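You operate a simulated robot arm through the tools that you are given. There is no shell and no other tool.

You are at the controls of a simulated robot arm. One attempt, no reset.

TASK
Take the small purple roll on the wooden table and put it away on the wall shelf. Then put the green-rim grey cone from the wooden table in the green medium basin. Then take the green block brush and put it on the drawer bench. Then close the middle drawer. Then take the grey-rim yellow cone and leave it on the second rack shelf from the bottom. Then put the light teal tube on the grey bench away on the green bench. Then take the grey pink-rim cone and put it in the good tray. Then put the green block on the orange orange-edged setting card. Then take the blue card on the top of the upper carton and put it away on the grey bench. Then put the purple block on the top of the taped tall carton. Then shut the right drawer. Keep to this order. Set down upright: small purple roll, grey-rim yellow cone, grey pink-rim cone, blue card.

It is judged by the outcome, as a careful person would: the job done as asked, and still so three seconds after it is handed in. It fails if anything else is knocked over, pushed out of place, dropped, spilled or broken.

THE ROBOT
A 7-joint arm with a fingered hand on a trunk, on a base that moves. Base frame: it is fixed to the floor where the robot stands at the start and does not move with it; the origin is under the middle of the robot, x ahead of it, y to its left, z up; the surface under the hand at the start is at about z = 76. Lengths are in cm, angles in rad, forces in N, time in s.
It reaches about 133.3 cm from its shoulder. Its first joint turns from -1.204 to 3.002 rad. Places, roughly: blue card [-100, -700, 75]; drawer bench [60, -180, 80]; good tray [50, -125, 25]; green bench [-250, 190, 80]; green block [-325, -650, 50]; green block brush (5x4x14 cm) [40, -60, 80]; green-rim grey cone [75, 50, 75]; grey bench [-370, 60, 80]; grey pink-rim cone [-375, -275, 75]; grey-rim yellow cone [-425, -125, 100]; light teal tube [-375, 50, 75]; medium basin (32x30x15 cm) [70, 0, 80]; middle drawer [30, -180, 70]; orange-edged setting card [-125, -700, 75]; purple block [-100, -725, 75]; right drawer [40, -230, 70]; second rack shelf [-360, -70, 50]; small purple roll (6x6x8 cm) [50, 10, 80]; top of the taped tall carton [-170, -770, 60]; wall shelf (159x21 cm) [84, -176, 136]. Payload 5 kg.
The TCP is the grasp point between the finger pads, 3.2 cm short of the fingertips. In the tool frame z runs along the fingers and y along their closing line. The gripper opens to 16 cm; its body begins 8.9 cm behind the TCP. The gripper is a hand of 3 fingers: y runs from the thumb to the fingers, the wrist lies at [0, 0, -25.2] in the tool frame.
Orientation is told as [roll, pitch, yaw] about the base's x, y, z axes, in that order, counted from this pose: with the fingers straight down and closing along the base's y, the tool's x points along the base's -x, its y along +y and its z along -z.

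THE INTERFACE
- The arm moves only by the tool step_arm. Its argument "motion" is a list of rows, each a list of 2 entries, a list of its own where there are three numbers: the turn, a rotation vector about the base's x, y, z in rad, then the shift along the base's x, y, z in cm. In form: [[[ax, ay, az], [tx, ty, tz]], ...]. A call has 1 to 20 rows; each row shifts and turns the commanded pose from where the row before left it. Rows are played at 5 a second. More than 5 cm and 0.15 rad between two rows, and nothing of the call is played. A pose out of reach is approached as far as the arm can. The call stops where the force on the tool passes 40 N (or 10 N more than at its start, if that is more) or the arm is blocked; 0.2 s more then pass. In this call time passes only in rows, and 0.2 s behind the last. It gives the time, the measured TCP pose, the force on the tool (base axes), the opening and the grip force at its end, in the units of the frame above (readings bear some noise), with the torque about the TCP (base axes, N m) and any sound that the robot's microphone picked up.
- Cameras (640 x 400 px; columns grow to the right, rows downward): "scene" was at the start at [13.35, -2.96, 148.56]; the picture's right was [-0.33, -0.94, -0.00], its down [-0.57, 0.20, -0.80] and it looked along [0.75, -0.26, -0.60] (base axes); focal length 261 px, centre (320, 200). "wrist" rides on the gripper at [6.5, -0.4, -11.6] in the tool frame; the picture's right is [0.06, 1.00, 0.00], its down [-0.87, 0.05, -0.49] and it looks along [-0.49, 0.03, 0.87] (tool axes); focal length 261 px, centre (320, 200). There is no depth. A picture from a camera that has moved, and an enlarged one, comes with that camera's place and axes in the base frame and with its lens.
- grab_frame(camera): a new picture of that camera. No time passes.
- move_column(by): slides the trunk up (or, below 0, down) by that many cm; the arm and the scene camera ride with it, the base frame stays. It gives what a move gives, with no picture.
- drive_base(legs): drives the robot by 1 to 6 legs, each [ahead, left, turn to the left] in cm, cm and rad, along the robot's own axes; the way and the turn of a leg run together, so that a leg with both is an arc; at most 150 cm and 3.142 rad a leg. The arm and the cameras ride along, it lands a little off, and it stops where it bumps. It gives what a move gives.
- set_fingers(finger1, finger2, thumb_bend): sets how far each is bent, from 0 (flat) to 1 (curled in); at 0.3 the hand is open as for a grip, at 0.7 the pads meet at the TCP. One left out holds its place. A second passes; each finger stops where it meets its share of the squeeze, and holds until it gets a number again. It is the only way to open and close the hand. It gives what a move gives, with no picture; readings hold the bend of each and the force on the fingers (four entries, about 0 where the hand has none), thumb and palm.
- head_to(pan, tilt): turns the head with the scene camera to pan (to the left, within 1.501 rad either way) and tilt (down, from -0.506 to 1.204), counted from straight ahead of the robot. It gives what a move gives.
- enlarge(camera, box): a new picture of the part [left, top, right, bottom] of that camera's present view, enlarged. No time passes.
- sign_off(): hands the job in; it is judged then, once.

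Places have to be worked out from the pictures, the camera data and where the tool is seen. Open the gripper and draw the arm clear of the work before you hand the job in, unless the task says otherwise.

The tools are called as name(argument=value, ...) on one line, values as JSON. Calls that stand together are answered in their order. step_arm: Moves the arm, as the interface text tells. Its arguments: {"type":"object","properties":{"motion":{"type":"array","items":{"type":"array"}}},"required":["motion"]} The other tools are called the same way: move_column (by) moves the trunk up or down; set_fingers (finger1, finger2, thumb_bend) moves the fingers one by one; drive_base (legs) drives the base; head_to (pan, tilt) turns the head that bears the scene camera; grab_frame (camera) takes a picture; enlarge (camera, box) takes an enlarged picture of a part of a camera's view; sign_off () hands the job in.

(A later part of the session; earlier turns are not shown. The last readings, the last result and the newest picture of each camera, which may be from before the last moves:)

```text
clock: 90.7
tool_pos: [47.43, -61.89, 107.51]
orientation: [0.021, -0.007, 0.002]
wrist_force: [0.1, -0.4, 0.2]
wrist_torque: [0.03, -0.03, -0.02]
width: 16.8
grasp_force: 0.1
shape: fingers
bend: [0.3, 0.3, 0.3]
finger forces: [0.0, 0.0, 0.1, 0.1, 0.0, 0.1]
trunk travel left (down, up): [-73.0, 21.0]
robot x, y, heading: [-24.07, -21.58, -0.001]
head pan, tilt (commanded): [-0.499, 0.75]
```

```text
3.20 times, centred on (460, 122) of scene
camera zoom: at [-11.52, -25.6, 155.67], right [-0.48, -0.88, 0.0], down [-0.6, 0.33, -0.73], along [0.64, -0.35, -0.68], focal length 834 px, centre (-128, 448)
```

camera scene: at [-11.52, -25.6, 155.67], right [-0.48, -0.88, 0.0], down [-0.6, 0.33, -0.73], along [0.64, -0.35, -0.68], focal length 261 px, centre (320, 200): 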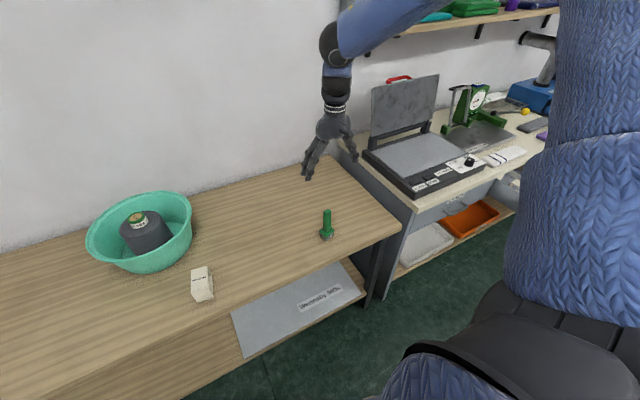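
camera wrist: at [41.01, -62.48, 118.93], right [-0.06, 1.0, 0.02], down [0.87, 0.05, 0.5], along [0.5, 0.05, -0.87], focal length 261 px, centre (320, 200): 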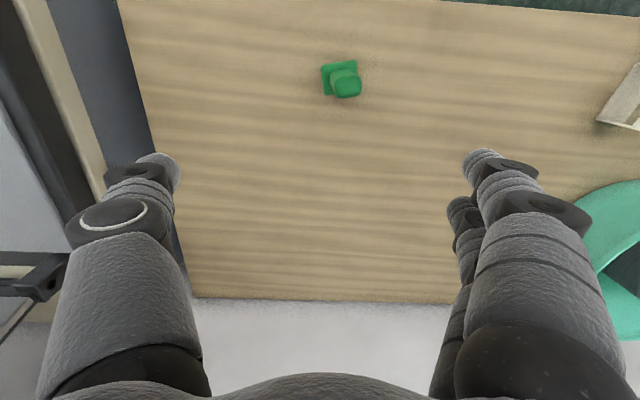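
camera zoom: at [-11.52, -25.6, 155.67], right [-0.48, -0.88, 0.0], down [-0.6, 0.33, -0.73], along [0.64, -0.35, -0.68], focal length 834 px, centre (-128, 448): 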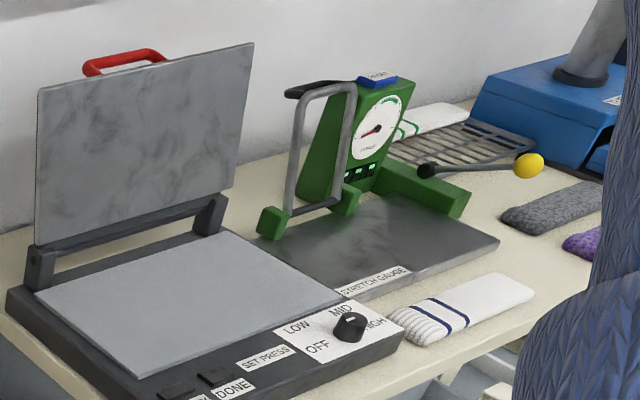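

The brush stands at about [44.1, -58.9] with a ~3 cm handle, turned a bit. I align and come down on the handle.

step_arm(motion=[[[0, 0, 0.08], [-1.1, 1.0, -4]], [[0, 0, 0.07], [-1.1, 1.0, -4]], [[0, 0, 0], [-1.1, 1.0, -4]]])

grab_frame(camera="wrist")

```text
clock: 91.5
tool_pos: [44.41, -58.92, 95.46]
orientation: [0.02, -0.006, 0.152]
wrist_force: [0.8, -1.0, 0.8]
wrist_torque: [0.04, 0.02, -0.01]
width: 16.81
grasp_force: 0.1
shape: fingers
bend: [0.3, 0.3, 0.3]
finger forces: [0.1, 0.0, 0.1, 0.1, 0.0, 0.0]
trunk travel left (down, up): [-73.0, 21.0]
robot x, y, heading: [-24.27, -21.88, -0.001]
head pan, tilt (commanded): [-0.499, 0.75]
```

```text
taken
camera wrist: at [38.06, -60.58, 106.88], right [-0.21, 0.98, 0.02], down [0.85, 0.17, 0.5], along [0.48, 0.12, -0.87], focal length 261 px, centre (320, 200)
```

wrist: 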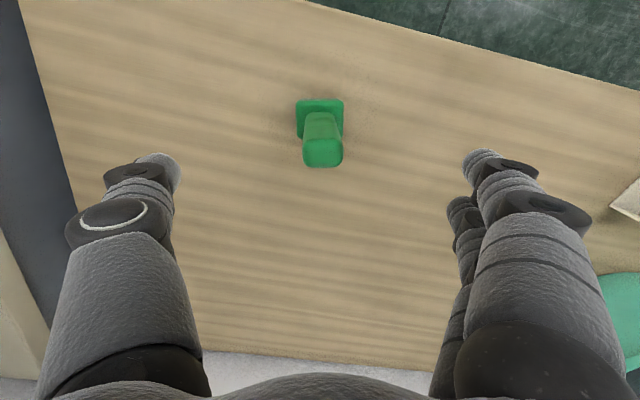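

Aligned with the handle. I descend to z≈85.5 and grip.

step_arm(motion=[[[0, 0, 0], [-0.2, 0, -3.5]], [[0, 0, 0], [-0.2, 0, -3.5]], [[0, 0, 0], [-0.2, 0, -2.8]]])

set_fingers(finger1=0.75, finger2=0.75, thumb_bend=0.75)

grab_frame(camera="wrist")

enlarge(camera="scene", box=[260, 150, 380, 250])

```text
clock: 92.3
tool_pos: [43.83, -58.9, 85.56]
orientation: [0.02, -0.006, 0.151]
wrist_force: [-0.7, -0.1, -0.3]
wrist_torque: [0.02, -0.02, -0.02]
width: 16.77
grasp_force: 0.0
shape: fingers
bend: [0.3, 0.3, 0.3]
finger forces: [0.1, 0.0, 0.1, 0.0, 0.1, 0.0]
trunk travel left (down, up): [-73.0, 21.0]
robot x, y, heading: [-23.83, -21.36, 0.002]
head pan, tilt (commanded): [-0.499, 0.75]
```

```text
clock: 93.3
tool_pos: [43.79, -58.93, 85.73]
orientation: [0.022, -0.007, 0.152]
wrist_force: [0.4, 0.3, -0.6]
wrist_torque: [0.02, 0.0, -0.01]
width: 1.32
grasp_force: 17.2
shape: fingers
bend: [0.74, 0.64, 0.68]
finger forces: [3.1, 14.2, 0.0, 0.0, 16.1, 0.0]
trunk travel left (down, up): [-73.0, 21.0]
robot x, y, heading: [-23.93, -21.24, -0.0]
head pan, tilt (commanded): [-0.499, 0.75]
```

```text
taken
camera wrist: at [37.38, -60.53, 97.14], right [-0.21, 0.98, 0.02], down [0.85, 0.17, 0.5], along [0.48, 0.12, -0.87], focal length 261 px, centre (320, 200)
```

wrist: 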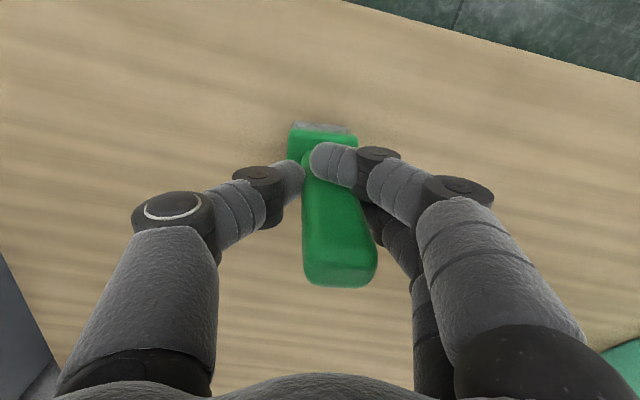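

```text
4.00 times, centred on (320, 200) of scene
camera zoom: at [-11.49, -25.54, 155.67], right [-0.48, -0.88, 0.0], down [-0.6, 0.33, -0.73], along [0.64, -0.35, -0.68], focal length 1043 px, centre (320, 200)
```

zoom: 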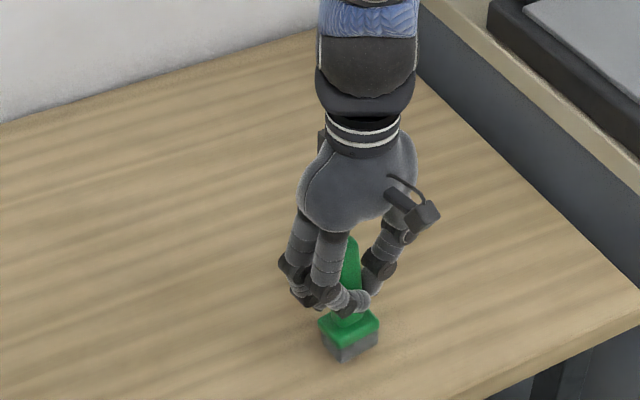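

The brush is held between thumb and finger 2 with finger 1 in front; it leans only slightly. I'll lift a little and check it.

step_arm(motion=[[[0, 0, 0], [0, 0, 1]], [[0, 0, 0], [0, 0, 2]], [[0, 0, 0], [0, 0, 2]]])

enlarge(camera="scene", box=[260, 150, 380, 250])

grab_frame(camera="wrist")

```text
clock: 94.1
tool_pos: [43.61, -58.87, 90.82]
orientation: [0.019, -0.004, 0.151]
wrist_force: [0.0, 0.0, -1.1]
wrist_torque: [-0.01, 0.03, 0.0]
width: 1.34
grasp_force: 16.9
shape: fingers
bend: [0.74, 0.64, 0.68]
finger forces: [3.0, 14.2, 0.1, 0.0, 16.0, 0.0]
trunk travel left (down, up): [-73.0, 21.0]
robot x, y, heading: [-24.3, -21.47, 0.006]
head pan, tilt (commanded): [-0.499, 0.75]
```

```text
4.00 times, centred on (320, 200) of scene
camera zoom: at [-11.55, -25.5, 155.67], right [-0.48, -0.88, 0.0], down [-0.6, 0.33, -0.73], along [0.64, -0.35, -0.68], focal length 1043 px, centre (320, 200)
```

zoom: 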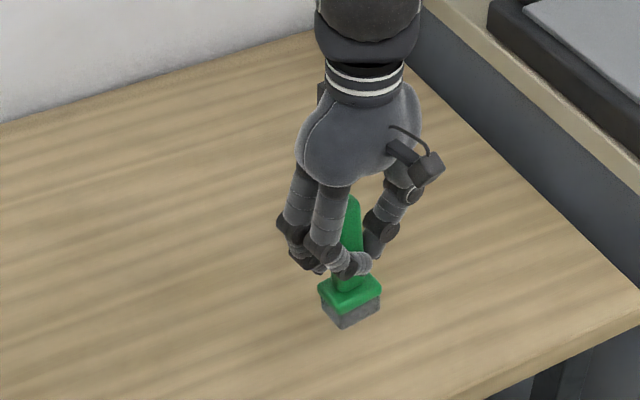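

```text
taken
camera wrist: at [37.22, -60.4, 102.28], right [-0.21, 0.98, 0.02], down [0.85, 0.18, 0.5], along [0.48, 0.12, -0.87], focal length 261 px, centre (320, 200)
```

wrist: 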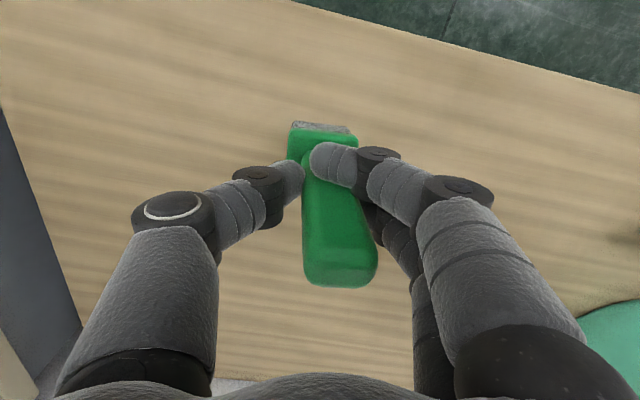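

The brush is held steadily. I raise it and drive right to the drawer bench.

step_arm(motion=[[[0, 0, 0], [0, 0, 4.5]], [[0, 0, 0], [0, 0, 4.5]], [[0, 0, 0], [0, 0, 4.5]], [[0, 0, 0], [0, 0, 4.5]], [[0, 0, 0], [0, 0, 4.5]], [[0, 0, 0], [0, 0, 4.5]]])

drive_base(legs=[[0, -119, 0]])

head_to(pan=-0.4, tilt=0.9)

grab_frame(camera="scene")

grab_frame(camera="wrist")

```text
clock: 95.5
tool_pos: [43.11, -58.7, 117.98]
orientation: [0.018, -0.006, 0.151]
wrist_force: [-0.7, 0.0, -0.5]
wrist_torque: [0.01, -0.04, -0.02]
width: 1.31
grasp_force: 16.8
shape: fingers
bend: [0.74, 0.64, 0.68]
finger forces: [2.9, 14.3, 0.0, 0.0, 15.9, 0.1]
trunk travel left (down, up): [-73.0, 21.0]
robot x, y, heading: [-23.8, -21.42, 0.001]
head pan, tilt (commanded): [-0.499, 0.75]
```

```text
clock: 101.6
tool_pos: [43.38, -179.33, 117.83]
orientation: [0.021, -0.007, 0.15]
wrist_force: [0.4, 0.0, -0.4]
wrist_torque: [0.02, -0.01, 0.0]
width: 1.3
grasp_force: 16.5
shape: fingers
bend: [0.74, 0.64, 0.68]
finger forces: [2.7, 14.2, 0.0, 0.0, 15.9, 0.0]
trunk travel left (down, up): [-73.0, 21.0]
robot x, y, heading: [-23.83, -142.21, 0.0]
head pan, tilt (commanded): [-0.499, 0.75]
```

```text
clock: 102.3
tool_pos: [43.42, -179.39, 117.94]
orientation: [0.02, -0.006, 0.149]
wrist_force: [-0.4, -0.2, -0.7]
wrist_torque: [0.0, 0.0, -0.01]
width: 1.32
grasp_force: 16.9
shape: fingers
bend: [0.74, 0.64, 0.68]
finger forces: [2.7, 14.3, 0.0, 0.1, 15.9, 0.0]
trunk travel left (down, up): [-73.0, 21.0]
robot x, y, heading: [-23.68, -142.06, -0.001]
head pan, tilt (commanded): [-0.4, 0.901]
```

```text
taken
camera scene: at [-11.84, -144.93, 154.48], right [-0.39, -0.92, 0.0], down [-0.72, 0.31, -0.62], along [0.57, -0.24, -0.78], focal length 261 px, centre (320, 200)
```

scene: 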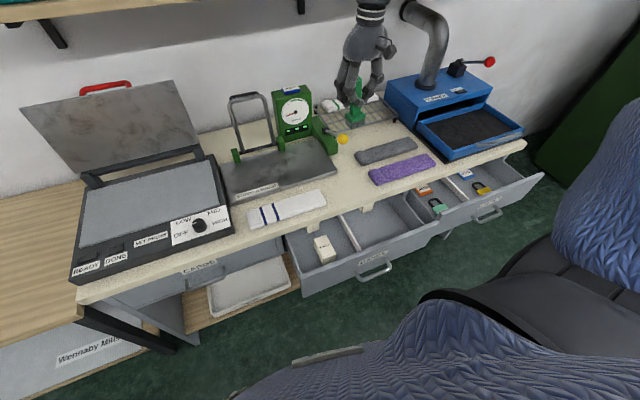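

```text
taken
camera wrist: at [36.99, -181.04, 129.29], right [-0.21, 0.98, 0.02], down [0.85, 0.17, 0.5], along [0.48, 0.12, -0.87], focal length 261 px, centre (320, 200)
```

wrist: 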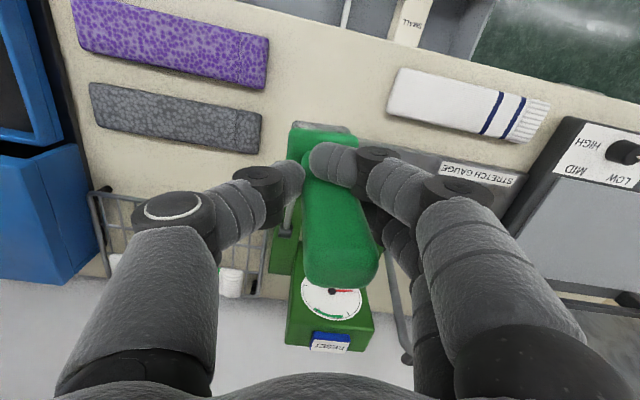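

The clear area on the bench front is x 34–51, y -168 to -187. I lower the brush toward [43.5, -178].

step_arm(motion=[[[0, 0, 0], [0, 0.3, -4.5]], [[0, 0, 0], [0, 0.3, -4.5]], [[0, 0, 0], [0, 0.3, -4.5]], [[0, 0, 0], [0, 0.3, -4.5]], [[0, 0, 0], [0, 0.2, -4.5]]])

enlarge(camera="scene", box=[260, 80, 460, 205])

grab_frame(camera="wrist")

```text
clock: 103.5
tool_pos: [43.52, -178.02, 95.06]
orientation: [0.02, -0.006, 0.149]
wrist_force: [0.5, -0.3, -0.1]
wrist_torque: [0.0, 0.04, 0.01]
width: 1.28
grasp_force: 16.3
shape: fingers
bend: [0.74, 0.64, 0.68]
finger forces: [2.5, 14.3, 0.1, 0.0, 15.8, 0.0]
trunk travel left (down, up): [-73.0, 21.0]
robot x, y, heading: [-24.06, -141.69, -0.005]
head pan, tilt (commanded): [-0.4, 0.901]
```

```text
3.20 times, centred on (360, 142) of scene
camera zoom: at [-11.7, -144.98, 154.47], right [-0.39, -0.92, 0.0], down [-0.72, 0.31, -0.62], along [0.57, -0.24, -0.78], focal length 834 px, centre (192, 384)
```

zoom: 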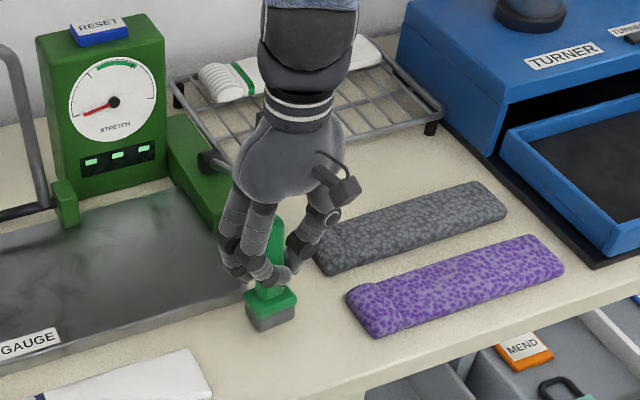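

```text
taken
camera wrist: at [37.22, -179.58, 106.54], right [-0.21, 0.98, 0.02], down [0.85, 0.17, 0.5], along [0.48, 0.12, -0.87], focal length 261 px, centre (320, 200)
```

wrist: 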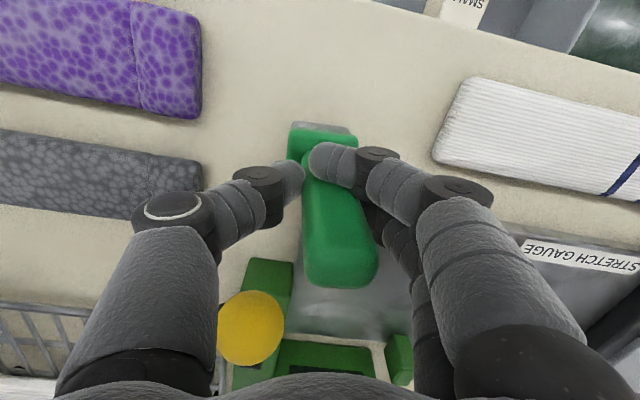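

Spot is clear; I lower to touch.

step_arm(motion=[[[0, 0, 0], [0, 0, -2]], [[0, 0, 0], [0, 0, -1.5]], [[0, 0, 0], [0, 0, -0.7]], [[0, 0, 0], [0, 0, -0.4]]])

enlarge(camera="scene", box=[260, 80, 460, 205])

```text
clock: 104.5
tool_pos: [43.42, -178.06, 91.13]
orientation: [0.019, -0.011, 0.151]
wrist_force: [-12.2, -2.9, 36.0]
wrist_torque: [0.38, 0.1, 0.13]
width: 0.82
grasp_force: 26.1
shape: fingers
bend: [0.75, 0.69, 0.72]
finger forces: [4.2, 26.6, 0.0, 0.0, 22.5, 0.0]
trunk travel left (down, up): [-73.0, 21.0]
robot x, y, heading: [-23.85, -141.59, -0.0]
head pan, tilt (commanded): [-0.4, 0.901]
stopped in row 4: the force on the tool passed its limit at 40 N (the readings are from after the stop); the commanded pose is now the measured one
```

```text
3.20 times, centred on (360, 142) of scene
camera zoom: at [-12.15, -144.87, 154.54], right [-0.39, -0.92, 0.0], down [-0.72, 0.31, -0.62], along [0.57, -0.24, -0.78], focal length 834 px, centre (192, 384)
```

zoom: 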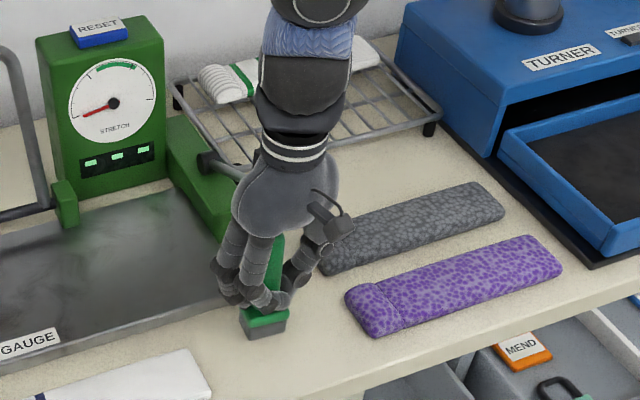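

Touched down at z≈91.1 (bench top ≈81.4). I relieve the push and open the fingers.

step_arm(motion=[[[0, 0, 0], [0, 0, 0.25]], [[0, 0, 0], [0, 0, 0.2]]])

set_fingers(finger1=0.6, finger2=0.55, thumb_bend=0.6)

grab_frame(camera="wrist")

enlarge(camera="scene", box=[260, 80, 460, 205])

```text
clock: 105.1
tool_pos: [43.48, -177.94, 91.33]
orientation: [0.019, -0.01, 0.15]
wrist_force: [-2.9, -2.3, 10.7]
wrist_torque: [0.05, 0.02, 0.0]
width: 0.79
grasp_force: 17.1
shape: fingers
bend: [0.75, 0.67, 0.71]
finger forces: [2.6, 14.5, 0.0, 0.0, 16.9, 0.1]
trunk travel left (down, up): [-73.0, 21.0]
robot x, y, heading: [-23.95, -141.75, 0.001]
head pan, tilt (commanded): [-0.4, 0.901]
```

```text
clock: 106.1
tool_pos: [43.44, -178.0, 91.38]
orientation: [0.019, -0.011, 0.149]
wrist_force: [-0.4, -1.4, 7.3]
wrist_torque: [0.08, 0.09, 0.01]
width: 4.12
grasp_force: 3.2
shape: fingers
bend: [0.64, 0.55, 0.6]
finger forces: [7.1, 0.1, 0.1, 0.0, 0.0, 0.0]
trunk travel left (down, up): [-73.0, 21.0]
robot x, y, heading: [-23.86, -141.75, -0.006]
head pan, tilt (commanded): [-0.4, 0.901]
```

```text
taken
camera wrist: at [37.08, -179.6, 102.78], right [-0.21, 0.98, 0.02], down [0.85, 0.17, 0.5], along [0.49, 0.12, -0.86], focal length 261 px, centre (320, 200)
```

wrist: 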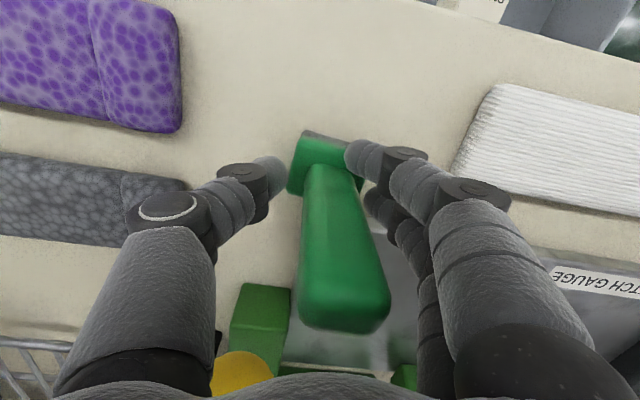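

```text
3.20 times, centred on (360, 142) of scene
camera zoom: at [-11.9, -144.92, 154.48], right [-0.39, -0.92, 0.0], down [-0.72, 0.31, -0.62], along [0.57, -0.24, -0.78], focal length 834 px, centre (192, 384)
```

zoom: 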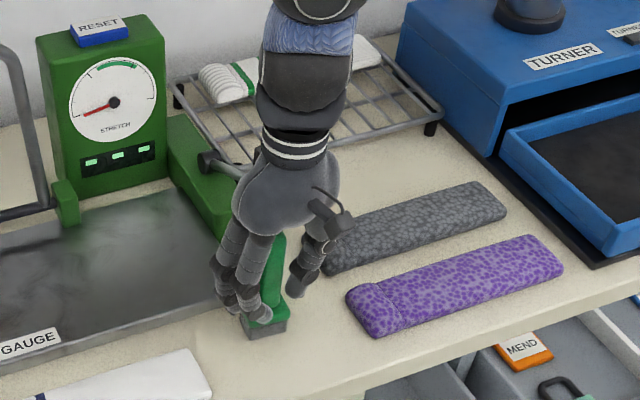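

Finger 1 still touches the handle base. I open all fingers a bit more.

set_fingers(finger1=0.45, finger2=0.45, thumb_bend=0.5)

grab_frame(camera="wrist")

enlarge(camera="scene", box=[260, 80, 460, 205])

```text
clock: 107.1
tool_pos: [43.54, -177.98, 91.34]
orientation: [0.019, -0.009, 0.149]
wrist_force: [0.1, 0.0, -0.6]
wrist_torque: [-0.05, 0.0, -0.01]
width: 9.66
grasp_force: 0.0
shape: fingers
bend: [0.45, 0.45, 0.5]
finger forces: [0.0, 0.0, 0.1, 0.0, 0.1, 0.1]
trunk travel left (down, up): [-73.0, 21.0]
robot x, y, heading: [-23.85, -141.71, -0.003]
head pan, tilt (commanded): [-0.4, 0.901]
```

```text
taken
camera wrist: at [37.11, -179.61, 102.75], right [-0.21, 0.98, 0.02], down [0.85, 0.17, 0.5], along [0.49, 0.12, -0.87], focal length 261 px, centre (320, 200)
```

wrist: 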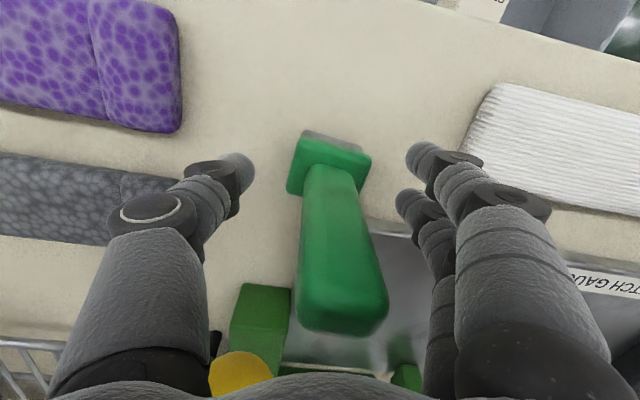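

```text
3.20 times, centred on (360, 142) of scene
camera zoom: at [-11.85, -144.93, 154.48], right [-0.39, -0.92, 0.0], down [-0.72, 0.31, -0.62], along [0.57, -0.24, -0.78], focal length 834 px, centre (192, 384)
```

zoom: 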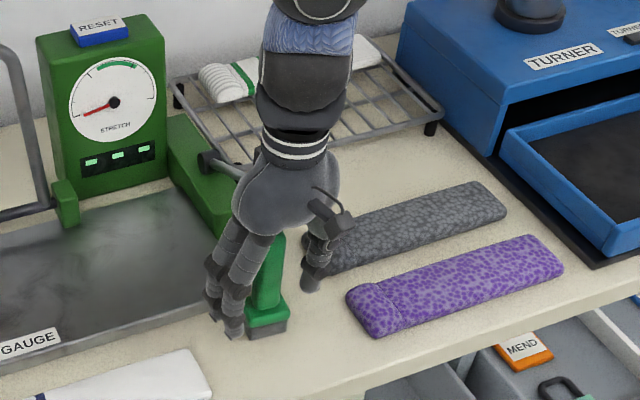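

The brush stands on the bench. I lift the hand straight up out of the way.

step_arm(motion=[[[0, 0, 0], [0, 0.3, 2]], [[0, 0, 0], [0, 0, 4]], [[0, 0, 0], [0, 0, 4.5]], [[0, 0, 0], [0, 0, 4.5]], [[0, 0, 0], [0, 0, 4.5]], [[0, 0, 0], [-3, 0, 3]], [[0, 0, 0], [-4, 0, 0]], [[0, 0, 0], [-4, 0, 0]], [[0, 0, 0], [-4, 0, 0]]])

grab_frame(camera="scene")

enlarge(camera="scene", box=[260, 120, 560, 307])

```text
clock: 109.1
tool_pos: [28.38, -177.66, 114.01]
orientation: [0.02, -0.013, 0.148]
wrist_force: [-0.2, 0.0, 0.9]
wrist_torque: [-0.01, -0.02, 0.0]
width: 9.65
grasp_force: 0.0
shape: fingers
bend: [0.45, 0.45, 0.5]
finger forces: [0.0, 0.0, 0.0, 0.2, 0.0, 0.0]
trunk travel left (down, up): [-73.0, 21.0]
robot x, y, heading: [-23.73, -141.81, -0.003]
head pan, tilt (commanded): [-0.4, 0.901]
```

```text
taken
camera scene: at [-12.05, -144.99, 154.5], right [-0.39, -0.92, 0.0], down [-0.72, 0.31, -0.62], along [0.57, -0.24, -0.78], focal length 261 px, centre (320, 200)
```

scene: 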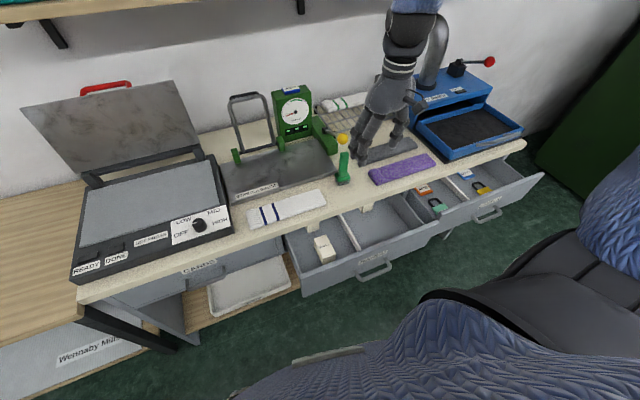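

```text
2.13 times, centred on (410, 214) of scene
camera zoom: at [-12.05, -144.99, 154.5], right [-0.39, -0.92, 0.0], down [-0.72, 0.31, -0.62], along [0.57, -0.24, -0.78], focal length 556 px, centre (128, 171)
```

zoom: 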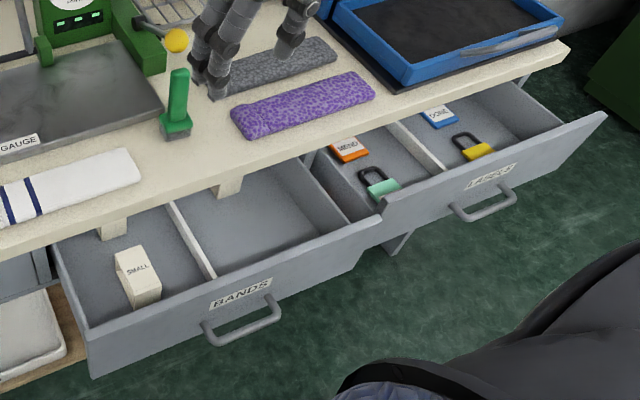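

The brush stands on the bench. Before repositioning to push the middle drawer, I look to the right and back to check the free floor.

head_to(pan=-1.5, tilt=0.5)

grab_frame(camera="scene")

head_to(pan=1.5, tilt=0.5)

grab_frame(camera="scene")

```text
clock: 110.5
tool_pos: [28.58, -177.65, 113.91]
orientation: [0.018, -0.011, 0.148]
wrist_force: [-0.6, -0.4, 0.4]
wrist_torque: [-0.03, -0.01, 0.01]
width: 9.69
grasp_force: 0.1
shape: fingers
bend: [0.45, 0.45, 0.5]
finger forces: [0.0, 0.0, 0.0, 0.0, 0.0, 0.1]
trunk travel left (down, up): [-73.0, 21.0]
robot x, y, heading: [-23.83, -142.23, -0.0]
head pan, tilt (commanded): [-1.499, 0.499]
```

```text
taken
camera scene: at [-18.19, -151.06, 157.86], right [-1.0, -0.07, 0.0], down [-0.03, 0.48, -0.88], along [0.06, -0.88, -0.48], focal length 261 px, centre (320, 200)
```

scene: 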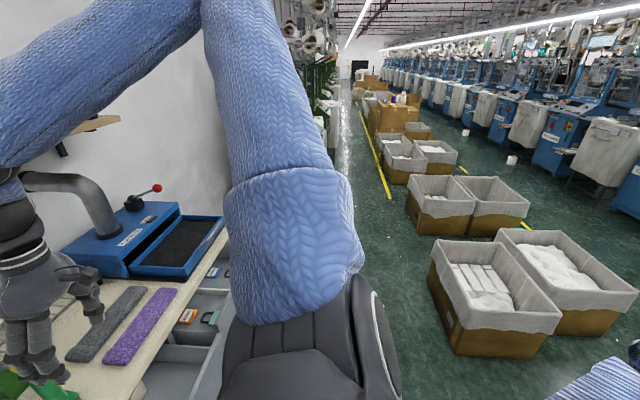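

```text
clock: 113.0
tool_pos: [28.58, -177.57, 114.05]
orientation: [0.019, -0.01, 0.148]
wrist_force: [-0.2, 0.3, 0.2]
wrist_torque: [0.01, 0.01, 0.0]
width: 9.69
grasp_force: 0.1
shape: fingers
bend: [0.45, 0.45, 0.5]
finger forces: [0.0, 0.0, 0.1, 0.0, 0.0, 0.0]
trunk travel left (down, up): [-73.0, 21.0]
robot x, y, heading: [-23.85, -142.13, -0.0]
head pan, tilt (commanded): [1.499, 0.499]
```

```text
taken
camera scene: at [-18.14, -132.91, 157.87], right [1.0, -0.07, 0.0], down [-0.04, -0.48, -0.88], along [0.06, 0.88, -0.48], focal length 261 px, centre (320, 200)
```

scene: 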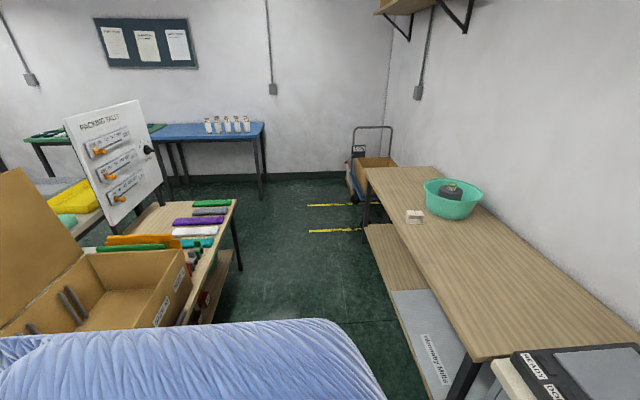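

Floor is clear where I need it. I reposition to about [-52, -168], then lower the trunk for a low frontal push.

drive_base(legs=[[0, -26, 0], [-28, 0, 0]])

set_fingers(finger1=0.75, finger2=0.75, thumb_bend=0.75)

move_column(by=-20)

head_to(pan=-0.3, tilt=0.7)

grab_frame(camera="scene")

```text
clock: 116.5
tool_pos: [0.58, -204.05, 113.98]
orientation: [0.018, -0.01, 0.147]
wrist_force: [-0.8, 1.1, -0.3]
wrist_torque: [-0.02, -0.03, 0.0]
width: 9.69
grasp_force: 0.0
shape: fingers
bend: [0.45, 0.45, 0.5]
finger forces: [0.1, 0.0, 0.0, 0.0, 0.0, 0.0]
trunk travel left (down, up): [-73.0, 21.0]
robot x, y, heading: [-51.55, -168.01, -0.008]
head pan, tilt (commanded): [1.499, 0.499]
```

```text
clock: 117.5
tool_pos: [0.57, -204.07, 113.98]
orientation: [0.019, -0.011, 0.147]
wrist_force: [-0.1, 0.2, 0.1]
wrist_torque: [0.0, -0.03, -0.01]
width: 0.38
grasp_force: 0.0
shape: fingers
bend: [0.73, 0.73, 0.75]
finger forces: [0.0, 0.1, 0.1, 0.0, 0.1, 0.0]
trunk travel left (down, up): [-73.0, 21.0]
robot x, y, heading: [-52.06, -168.0, -0.002]
head pan, tilt (commanded): [1.499, 0.499]
```

```text
clock: 119.6
tool_pos: [0.65, -203.87, 94.04]
orientation: [0.02, -0.011, 0.147]
wrist_force: [0.1, 0.8, -0.2]
wrist_torque: [0.03, -0.01, 0.03]
width: 0.34
grasp_force: 0.1
shape: fingers
bend: [0.73, 0.73, 0.75]
finger forces: [0.0, 0.0, 0.0, 0.0, 0.0, 0.1]
trunk travel left (down, up): [-53.0, 41.0]
robot x, y, heading: [-51.69, -167.88, -0.003]
head pan, tilt (commanded): [1.499, 0.499]
```

```text
clock: 121.4
tool_pos: [0.61, -203.98, 94.01]
orientation: [0.02, -0.01, 0.149]
wrist_force: [0.1, 1.3, 0.1]
wrist_torque: [0.0, -0.04, -0.01]
width: 0.35
grasp_force: 0.1
shape: fingers
bend: [0.73, 0.73, 0.75]
finger forces: [0.1, 0.0, 0.1, 0.1, 0.0, 0.0]
trunk travel left (down, up): [-53.0, 41.0]
robot x, y, heading: [-52.06, -167.73, 0.001]
head pan, tilt (commanded): [-0.3, 0.7]
```

```text
taken
camera scene: at [-38.51, -170.65, 136.09], right [-0.3, -0.95, 0.0], down [-0.61, 0.19, -0.76], along [0.73, -0.23, -0.64], focal length 261 px, centre (320, 200)
```

scene: 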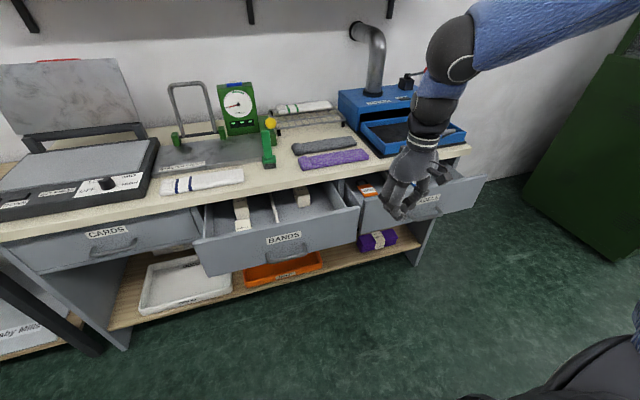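

The middle "BANDS" drawer panel is at x≈21, z 61–76. I'll back up a bit more for arm room and tilt the closed hand forward, to push to the right of its handle.

drive_base(legs=[[-12, -4, 0]])

step_arm(motion=[[[0, 0, -0.147], [3, 2, 0]], [[0, -0.13, 0], [3, 2, 0]], [[0, -0.13, 0], [3, 2, 0]], [[0, -0.13, 0], [3, 2, -1]], [[0, -0.13, 0], [3, 2, -1]], [[0, -0.13, 0], [3, 2, -1]], [[0, -0.13, 0], [3, 2, -1]]])

grab_frame(camera="scene")

grab_frame(camera="wrist")

```text
clock: 122.2
tool_pos: [-1.03, -204.79, 94.03]
orientation: [0.018, -0.013, 0.139]
wrist_force: [-1.0, 0.7, -0.2]
wrist_torque: [0.02, -0.02, 0.01]
width: 0.34
grasp_force: 0.2
shape: fingers
bend: [0.73, 0.73, 0.75]
finger forces: [0.0, 0.0, 0.0, 0.0, 0.0, 0.1]
trunk travel left (down, up): [-53.0, 41.0]
robot x, y, heading: [-53.39, -168.42, -0.015]
head pan, tilt (commanded): [-0.3, 0.7]
stopped in leg 1: the robot was blocked; the commanded pose is now the measured one
```

```text
clock: 123.8
tool_pos: [20.19, -190.83, 89.98]
orientation: [0.027, -0.791, -0.012]
wrist_force: [0.6, -0.8, -0.4]
wrist_torque: [0.03, 0.01, 0.02]
width: 0.36
grasp_force: 0.0
shape: fingers
bend: [0.73, 0.73, 0.75]
finger forces: [0.1, 0.0, 0.1, 0.0, 0.1, 0.0]
trunk travel left (down, up): [-53.0, 41.0]
robot x, y, heading: [-53.23, -168.38, -0.013]
head pan, tilt (commanded): [-0.3, 0.7]
```

```text
taken
camera scene: at [-39.59, -171.42, 136.08], right [-0.31, -0.95, 0.0], down [-0.61, 0.2, -0.76], along [0.73, -0.23, -0.65], focal length 261 px, centre (320, 200)
```

scene: 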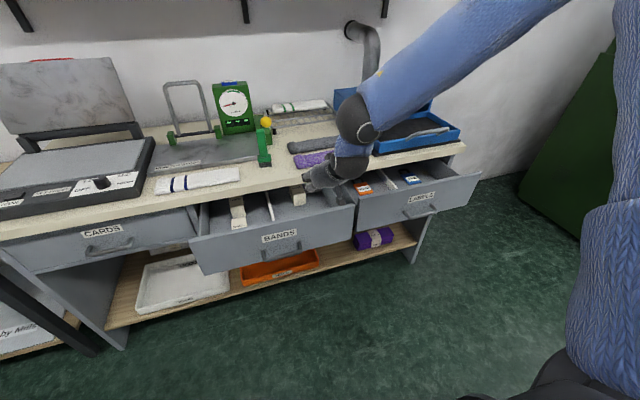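

```text
taken
camera wrist: at [7.48, -191.38, 93.34], right [-0.05, 1.0, -0.02], down [0.26, 0.04, 0.96], along [0.96, 0.04, -0.26], focal length 261 px, centre (320, 200)
```

wrist: 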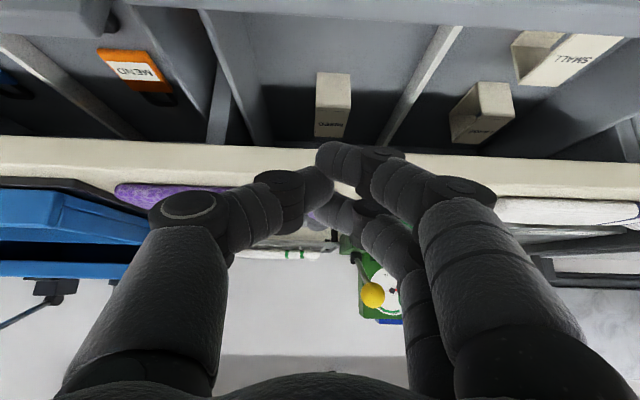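

The base was blocked at x≈-53 by something behind; I won't back further. The hand is tilted above the panel; I draw it back and lower it in front of the panel right of the handle.

step_arm(motion=[[[0, 0, 0], [-3.5, -0.5, 0]], [[0, 0, 0], [-3.5, -0.5, 0]]])

step_arm(motion=[[[0, 0, 0], [0, 0, -4]], [[0, 0, 0], [0, 0, -4]], [[0, 0, 0], [0, 0, -4]], [[0, 0, 0], [0, 0, -4]]])

grab_frame(camera="scene")

grab_frame(camera="wrist")

```text
clock: 124.5
tool_pos: [13.06, -191.79, 89.98]
orientation: [0.026, -0.791, -0.011]
wrist_force: [-0.5, 0.1, 0.3]
wrist_torque: [-0.02, 0.0, -0.01]
width: 0.35
grasp_force: 0.0
shape: fingers
bend: [0.73, 0.73, 0.75]
finger forces: [0.0, 0.1, 0.0, 0.0, 0.1, 0.0]
trunk travel left (down, up): [-53.0, 41.0]
robot x, y, heading: [-53.2, -168.85, -0.014]
head pan, tilt (commanded): [-0.3, 0.7]
```

```text
clock: 125.5
tool_pos: [13.33, -191.92, 73.85]
orientation: [0.028, -0.791, -0.01]
wrist_force: [1.2, -0.8, -0.2]
wrist_torque: [0.0, -0.03, 0.03]
width: 0.33
grasp_force: 0.0
shape: fingers
bend: [0.73, 0.73, 0.75]
finger forces: [0.1, 0.0, 0.1, 0.0, 0.0, 0.0]
trunk travel left (down, up): [-53.0, 41.0]
robot x, y, heading: [-52.59, -168.69, -0.01]
head pan, tilt (commanded): [-0.3, 0.7]
```

```text
taken
camera scene: at [-39.68, -171.4, 136.09], right [-0.31, -0.95, 0.0], down [-0.61, 0.2, -0.76], along [0.73, -0.23, -0.64], focal length 261 px, centre (320, 200)
```

scene: 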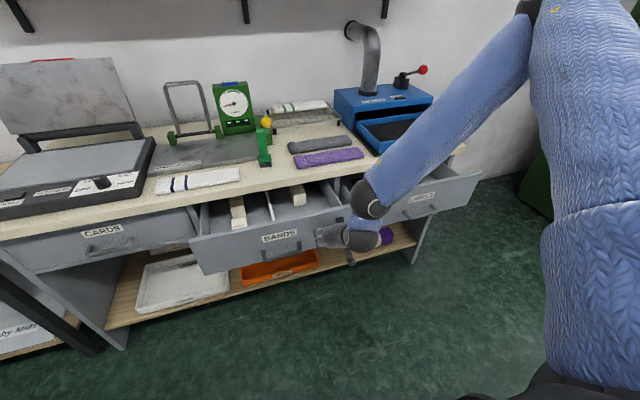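

```text
taken
camera wrist: at [0.57, -192.46, 77.28], right [-0.05, 1.0, -0.03], down [0.26, 0.04, 0.96], along [0.96, 0.04, -0.26], focal length 261 px, centre (320, 200)
```

wrist: 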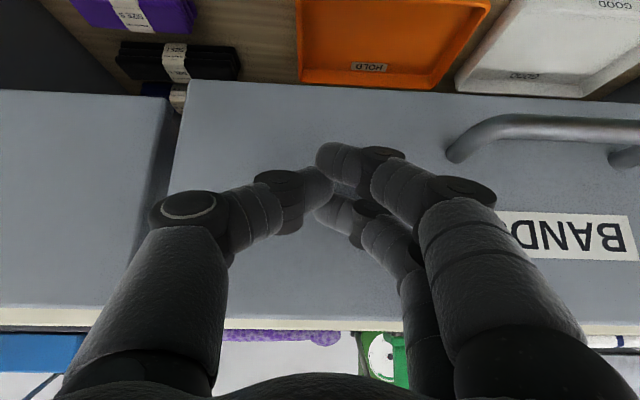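

The fingertips face the panel between handle and right edge. I push straight ahead.

step_arm(motion=[[[0, 0, 0], [2, 0, 0]], [[0, 0, 0], [2, 0, 0]], [[0, 0, 0], [2, 0, 0]], [[0, 0, 0], [2, 0, 0]], [[0, 0, 0], [2, 0, 0]], [[0, 0, 0], [2, 0, 0]]])

grab_frame(camera="scene")

grab_frame(camera="wrist")

```text
clock: 126.8
tool_pos: [25.28, -191.78, 73.95]
orientation: [0.026, -0.79, -0.012]
wrist_force: [0.3, 0.1, -0.7]
wrist_torque: [0.01, 0.03, 0.01]
width: 0.34
grasp_force: 0.1
shape: fingers
bend: [0.73, 0.73, 0.75]
finger forces: [0.0, 0.0, 0.0, 0.0, 0.1, 0.1]
trunk travel left (down, up): [-53.0, 41.0]
robot x, y, heading: [-52.77, -168.47, -0.01]
head pan, tilt (commanded): [-0.3, 0.7]
```

```text
taken
camera scene: at [-39.72, -171.33, 136.09], right [-0.31, -0.95, 0.0], down [-0.61, 0.2, -0.76], along [0.73, -0.23, -0.64], focal length 261 px, centre (320, 200)
```

scene: 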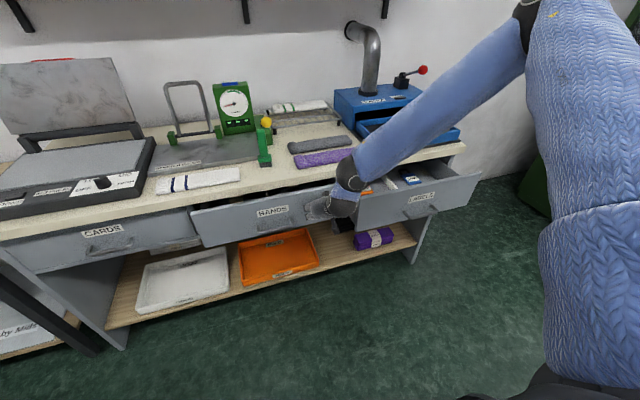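

```text
taken
camera wrist: at [12.49, -192.45, 77.32], right [-0.05, 1.0, -0.03], down [0.26, 0.04, 0.96], along [0.96, 0.04, -0.26], focal length 261 px, centre (320, 200)
```

wrist: 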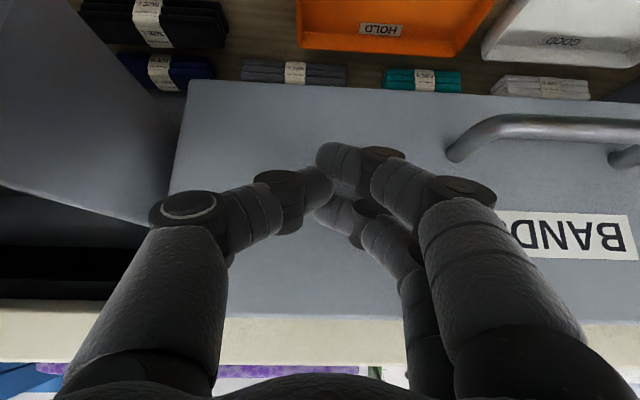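

The drawer slides with the hand at negligible force. I keep pushing in small steps until it meets the stop.

step_arm(motion=[[[0, 0, 0], [1.5, 0, 0]], [[0, 0, 0], [1.5, 0, 0]], [[0, 0, 0], [1, 0, 0]], [[0, 0, 0], [1, 0, 0]], [[0, 0, 0], [0.7, 0, 0]]])

grab_frame(camera="scene")

```text
clock: 128.1
tool_pos: [30.81, -191.7, 73.9]
orientation: [0.027, -0.789, -0.011]
wrist_force: [-0.3, 0.0, 0.4]
wrist_torque: [0.0, 0.01, 0.01]
width: 0.38
grasp_force: 0.1
shape: fingers
bend: [0.73, 0.73, 0.75]
finger forces: [0.0, 0.1, 0.1, 0.0, 0.0, 0.1]
trunk travel left (down, up): [-53.0, 41.0]
robot x, y, heading: [-52.85, -169.1, -0.02]
head pan, tilt (commanded): [-0.3, 0.7]
```

```text
taken
camera scene: at [-39.74, -171.32, 136.09], right [-0.31, -0.95, 0.0], down [-0.61, 0.2, -0.76], along [0.73, -0.23, -0.64], focal length 261 px, centre (320, 200)
```

scene: 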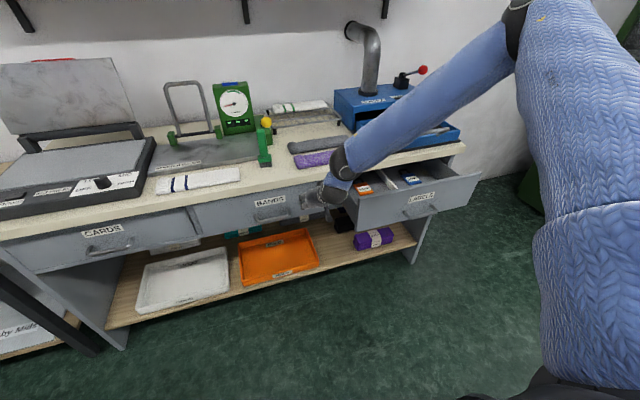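

Nearly closed; I zoom in and compare with the closed left drawer.

enlarge(camera="scene", box=[100, 150, 420, 270])

step_arm(motion=[[[0, 0, 0], [0.7, 0, 0]], [[0, 0, 0], [0.5, 0, 0]]])

```text
2.00 times, centred on (260, 210) of scene
camera zoom: at [-39.74, -171.32, 136.09], right [-0.31, -0.95, 0.0], down [-0.61, 0.2, -0.76], along [0.73, -0.23, -0.64], focal length 521 px, centre (440, 180)
```

zoom: 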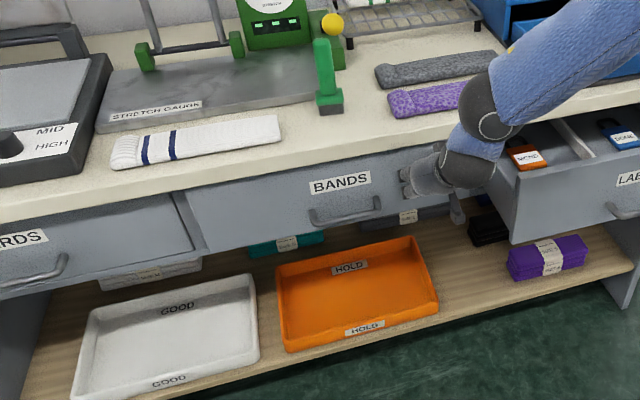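

```text
clock: 128.7
tool_pos: [32.06, -191.74, 73.95]
orientation: [0.025, -0.79, -0.01]
wrist_force: [-0.6, -0.7, 0.5]
wrist_torque: [-0.01, -0.03, -0.03]
width: 0.35
grasp_force: 0.0
shape: fingers
bend: [0.73, 0.73, 0.75]
finger forces: [0.1, 0.0, 0.1, 0.1, 0.0, 0.0]
trunk travel left (down, up): [-53.0, 41.0]
robot x, y, heading: [-52.77, -168.62, -0.011]
head pan, tilt (commanded): [-0.3, 0.7]
```

Still a little proud of the frame and no stop felt; I continue with small steps.

step_arm(motion=[[[0, 0, 0], [0.6, 0, 0]], [[0, 0, 0], [0.6, 0, 0]], [[0, 0, 0], [0.5, 0, 0]]])

enlarge(camera="scene", box=[100, 150, 420, 270])

grab_frame(camera="wrist")

```text
clock: 129.5
tool_pos: [32.99, -191.78, 73.7]
orientation: [0.028, -0.779, -0.005]
wrist_force: [-13.5, 2.5, 3.5]
wrist_torque: [0.02, -0.06, 0.11]
width: 0.37
grasp_force: 10.2
shape: fingers
bend: [0.73, 0.75, 0.75]
finger forces: [0.0, 19.8, 0.0, 0.0, 0.0, 0.0]
trunk travel left (down, up): [-53.0, 41.0]
robot x, y, heading: [-53.15, -168.56, -0.015]
head pan, tilt (commanded): [-0.3, 0.7]
stopped in row 3: the force on the tool passed its limit at 45 N (the readings are from after the stop); the commanded pose is now the measured one
```

```text
2.00 times, centred on (260, 210) of scene
camera zoom: at [-39.83, -171.32, 136.11], right [-0.31, -0.95, 0.0], down [-0.61, 0.2, -0.77], along [0.73, -0.23, -0.64], focal length 521 px, centre (440, 180)
```

zoom: 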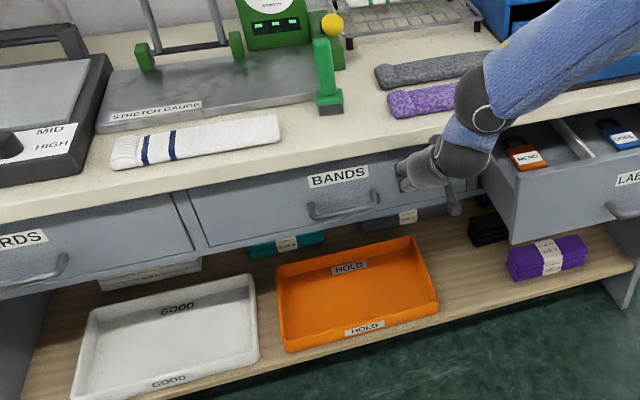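

```text
taken
camera wrist: at [20.27, -192.41, 77.2], right [-0.06, 1.0, -0.02], down [0.27, 0.04, 0.96], along [0.96, 0.05, -0.27], focal length 261 px, centre (320, 200)
```

wrist: 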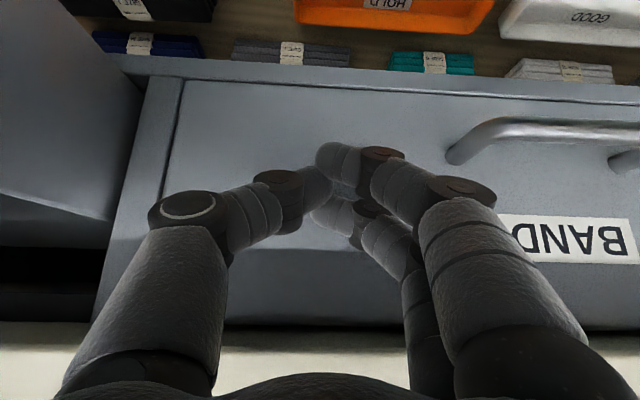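

The middle drawer is flush with its frame and hit the stop. I retract the hand and raise it.

step_arm(motion=[[[0, 0, 0], [-3, 0, 0]], [[0, 0, 0], [-4, 0, 0]], [[0, 0, 0], [-4, 0, 0]], [[0, 0, 0], [-4, 0, 2]], [[0, 0, 0], [0, 0, 4]], [[0, 0, 0], [0, 0, 4]], [[0, 0, 0], [0, 0, 4]], [[0, 0, 0], [0, 0, 4]], [[0, 0, 0], [0, 0, 4]]])

head_to(pan=-1.5, tilt=0.6)

grab_frame(camera="scene")

head_to(pan=1.5, tilt=0.6)

grab_frame(camera="scene")

```text
clock: 131.5
tool_pos: [18.28, -191.86, 95.8]
orientation: [0.027, -0.781, -0.005]
wrist_force: [0.3, -0.6, 0.2]
wrist_torque: [0.01, -0.01, -0.03]
width: 0.41
grasp_force: 0.1
shape: fingers
bend: [0.73, 0.74, 0.75]
finger forces: [0.1, 0.0, 0.0, 0.0, 0.0, 0.0]
trunk travel left (down, up): [-53.0, 41.0]
robot x, y, heading: [-53.06, -168.6, -0.011]
head pan, tilt (commanded): [-0.3, 0.7]
```

```text
clock: 132.9
tool_pos: [18.24, -191.96, 95.68]
orientation: [0.027, -0.781, -0.004]
wrist_force: [-0.3, -0.6, 0.7]
wrist_torque: [0.0, 0.03, 0.01]
width: 0.38
grasp_force: 0.0
shape: fingers
bend: [0.73, 0.74, 0.75]
finger forces: [0.0, 0.0, 0.0, 0.0, 0.0, 0.0]
trunk travel left (down, up): [-53.0, 41.0]
robot x, y, heading: [-52.65, -168.48, -0.015]
head pan, tilt (commanded): [-1.499, 0.6]
```

```text
taken
camera scene: at [-47.31, -177.54, 136.96], right [-1.0, -0.06, 0.0], down [-0.03, 0.56, -0.82], along [0.05, -0.82, -0.57], focal length 261 px, centre (320, 200)
```

scene: 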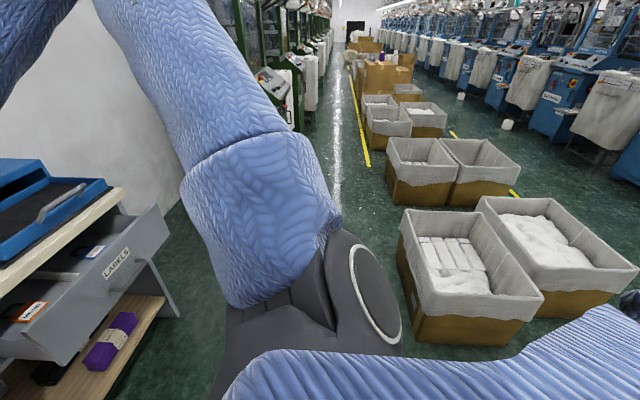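

```text
clock: 135.5
tool_pos: [18.23, -191.93, 95.71]
orientation: [0.03, -0.781, -0.004]
wrist_force: [-0.3, -0.3, -0.3]
wrist_torque: [-0.03, 0.01, 0.0]
width: 0.36
grasp_force: 0.1
shape: fingers
bend: [0.73, 0.74, 0.75]
finger forces: [0.0, 0.1, 0.1, 0.0, 0.0, 0.0]
trunk travel left (down, up): [-53.0, 41.0]
robot x, y, heading: [-53.25, -168.55, -0.01]
head pan, tilt (commanded): [1.499, 0.6]
```

```text
taken
camera scene: at [-47.1, -159.91, 136.96], right [1.0, -0.08, 0.0], down [-0.05, -0.56, -0.83], along [0.07, 0.82, -0.56], focal length 261 px, centre (320, 200)
```

scene: 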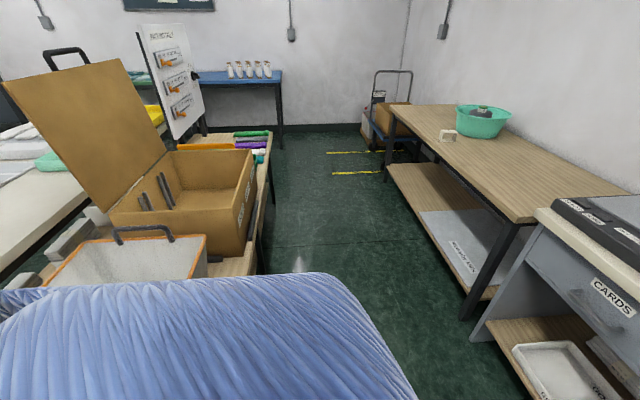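

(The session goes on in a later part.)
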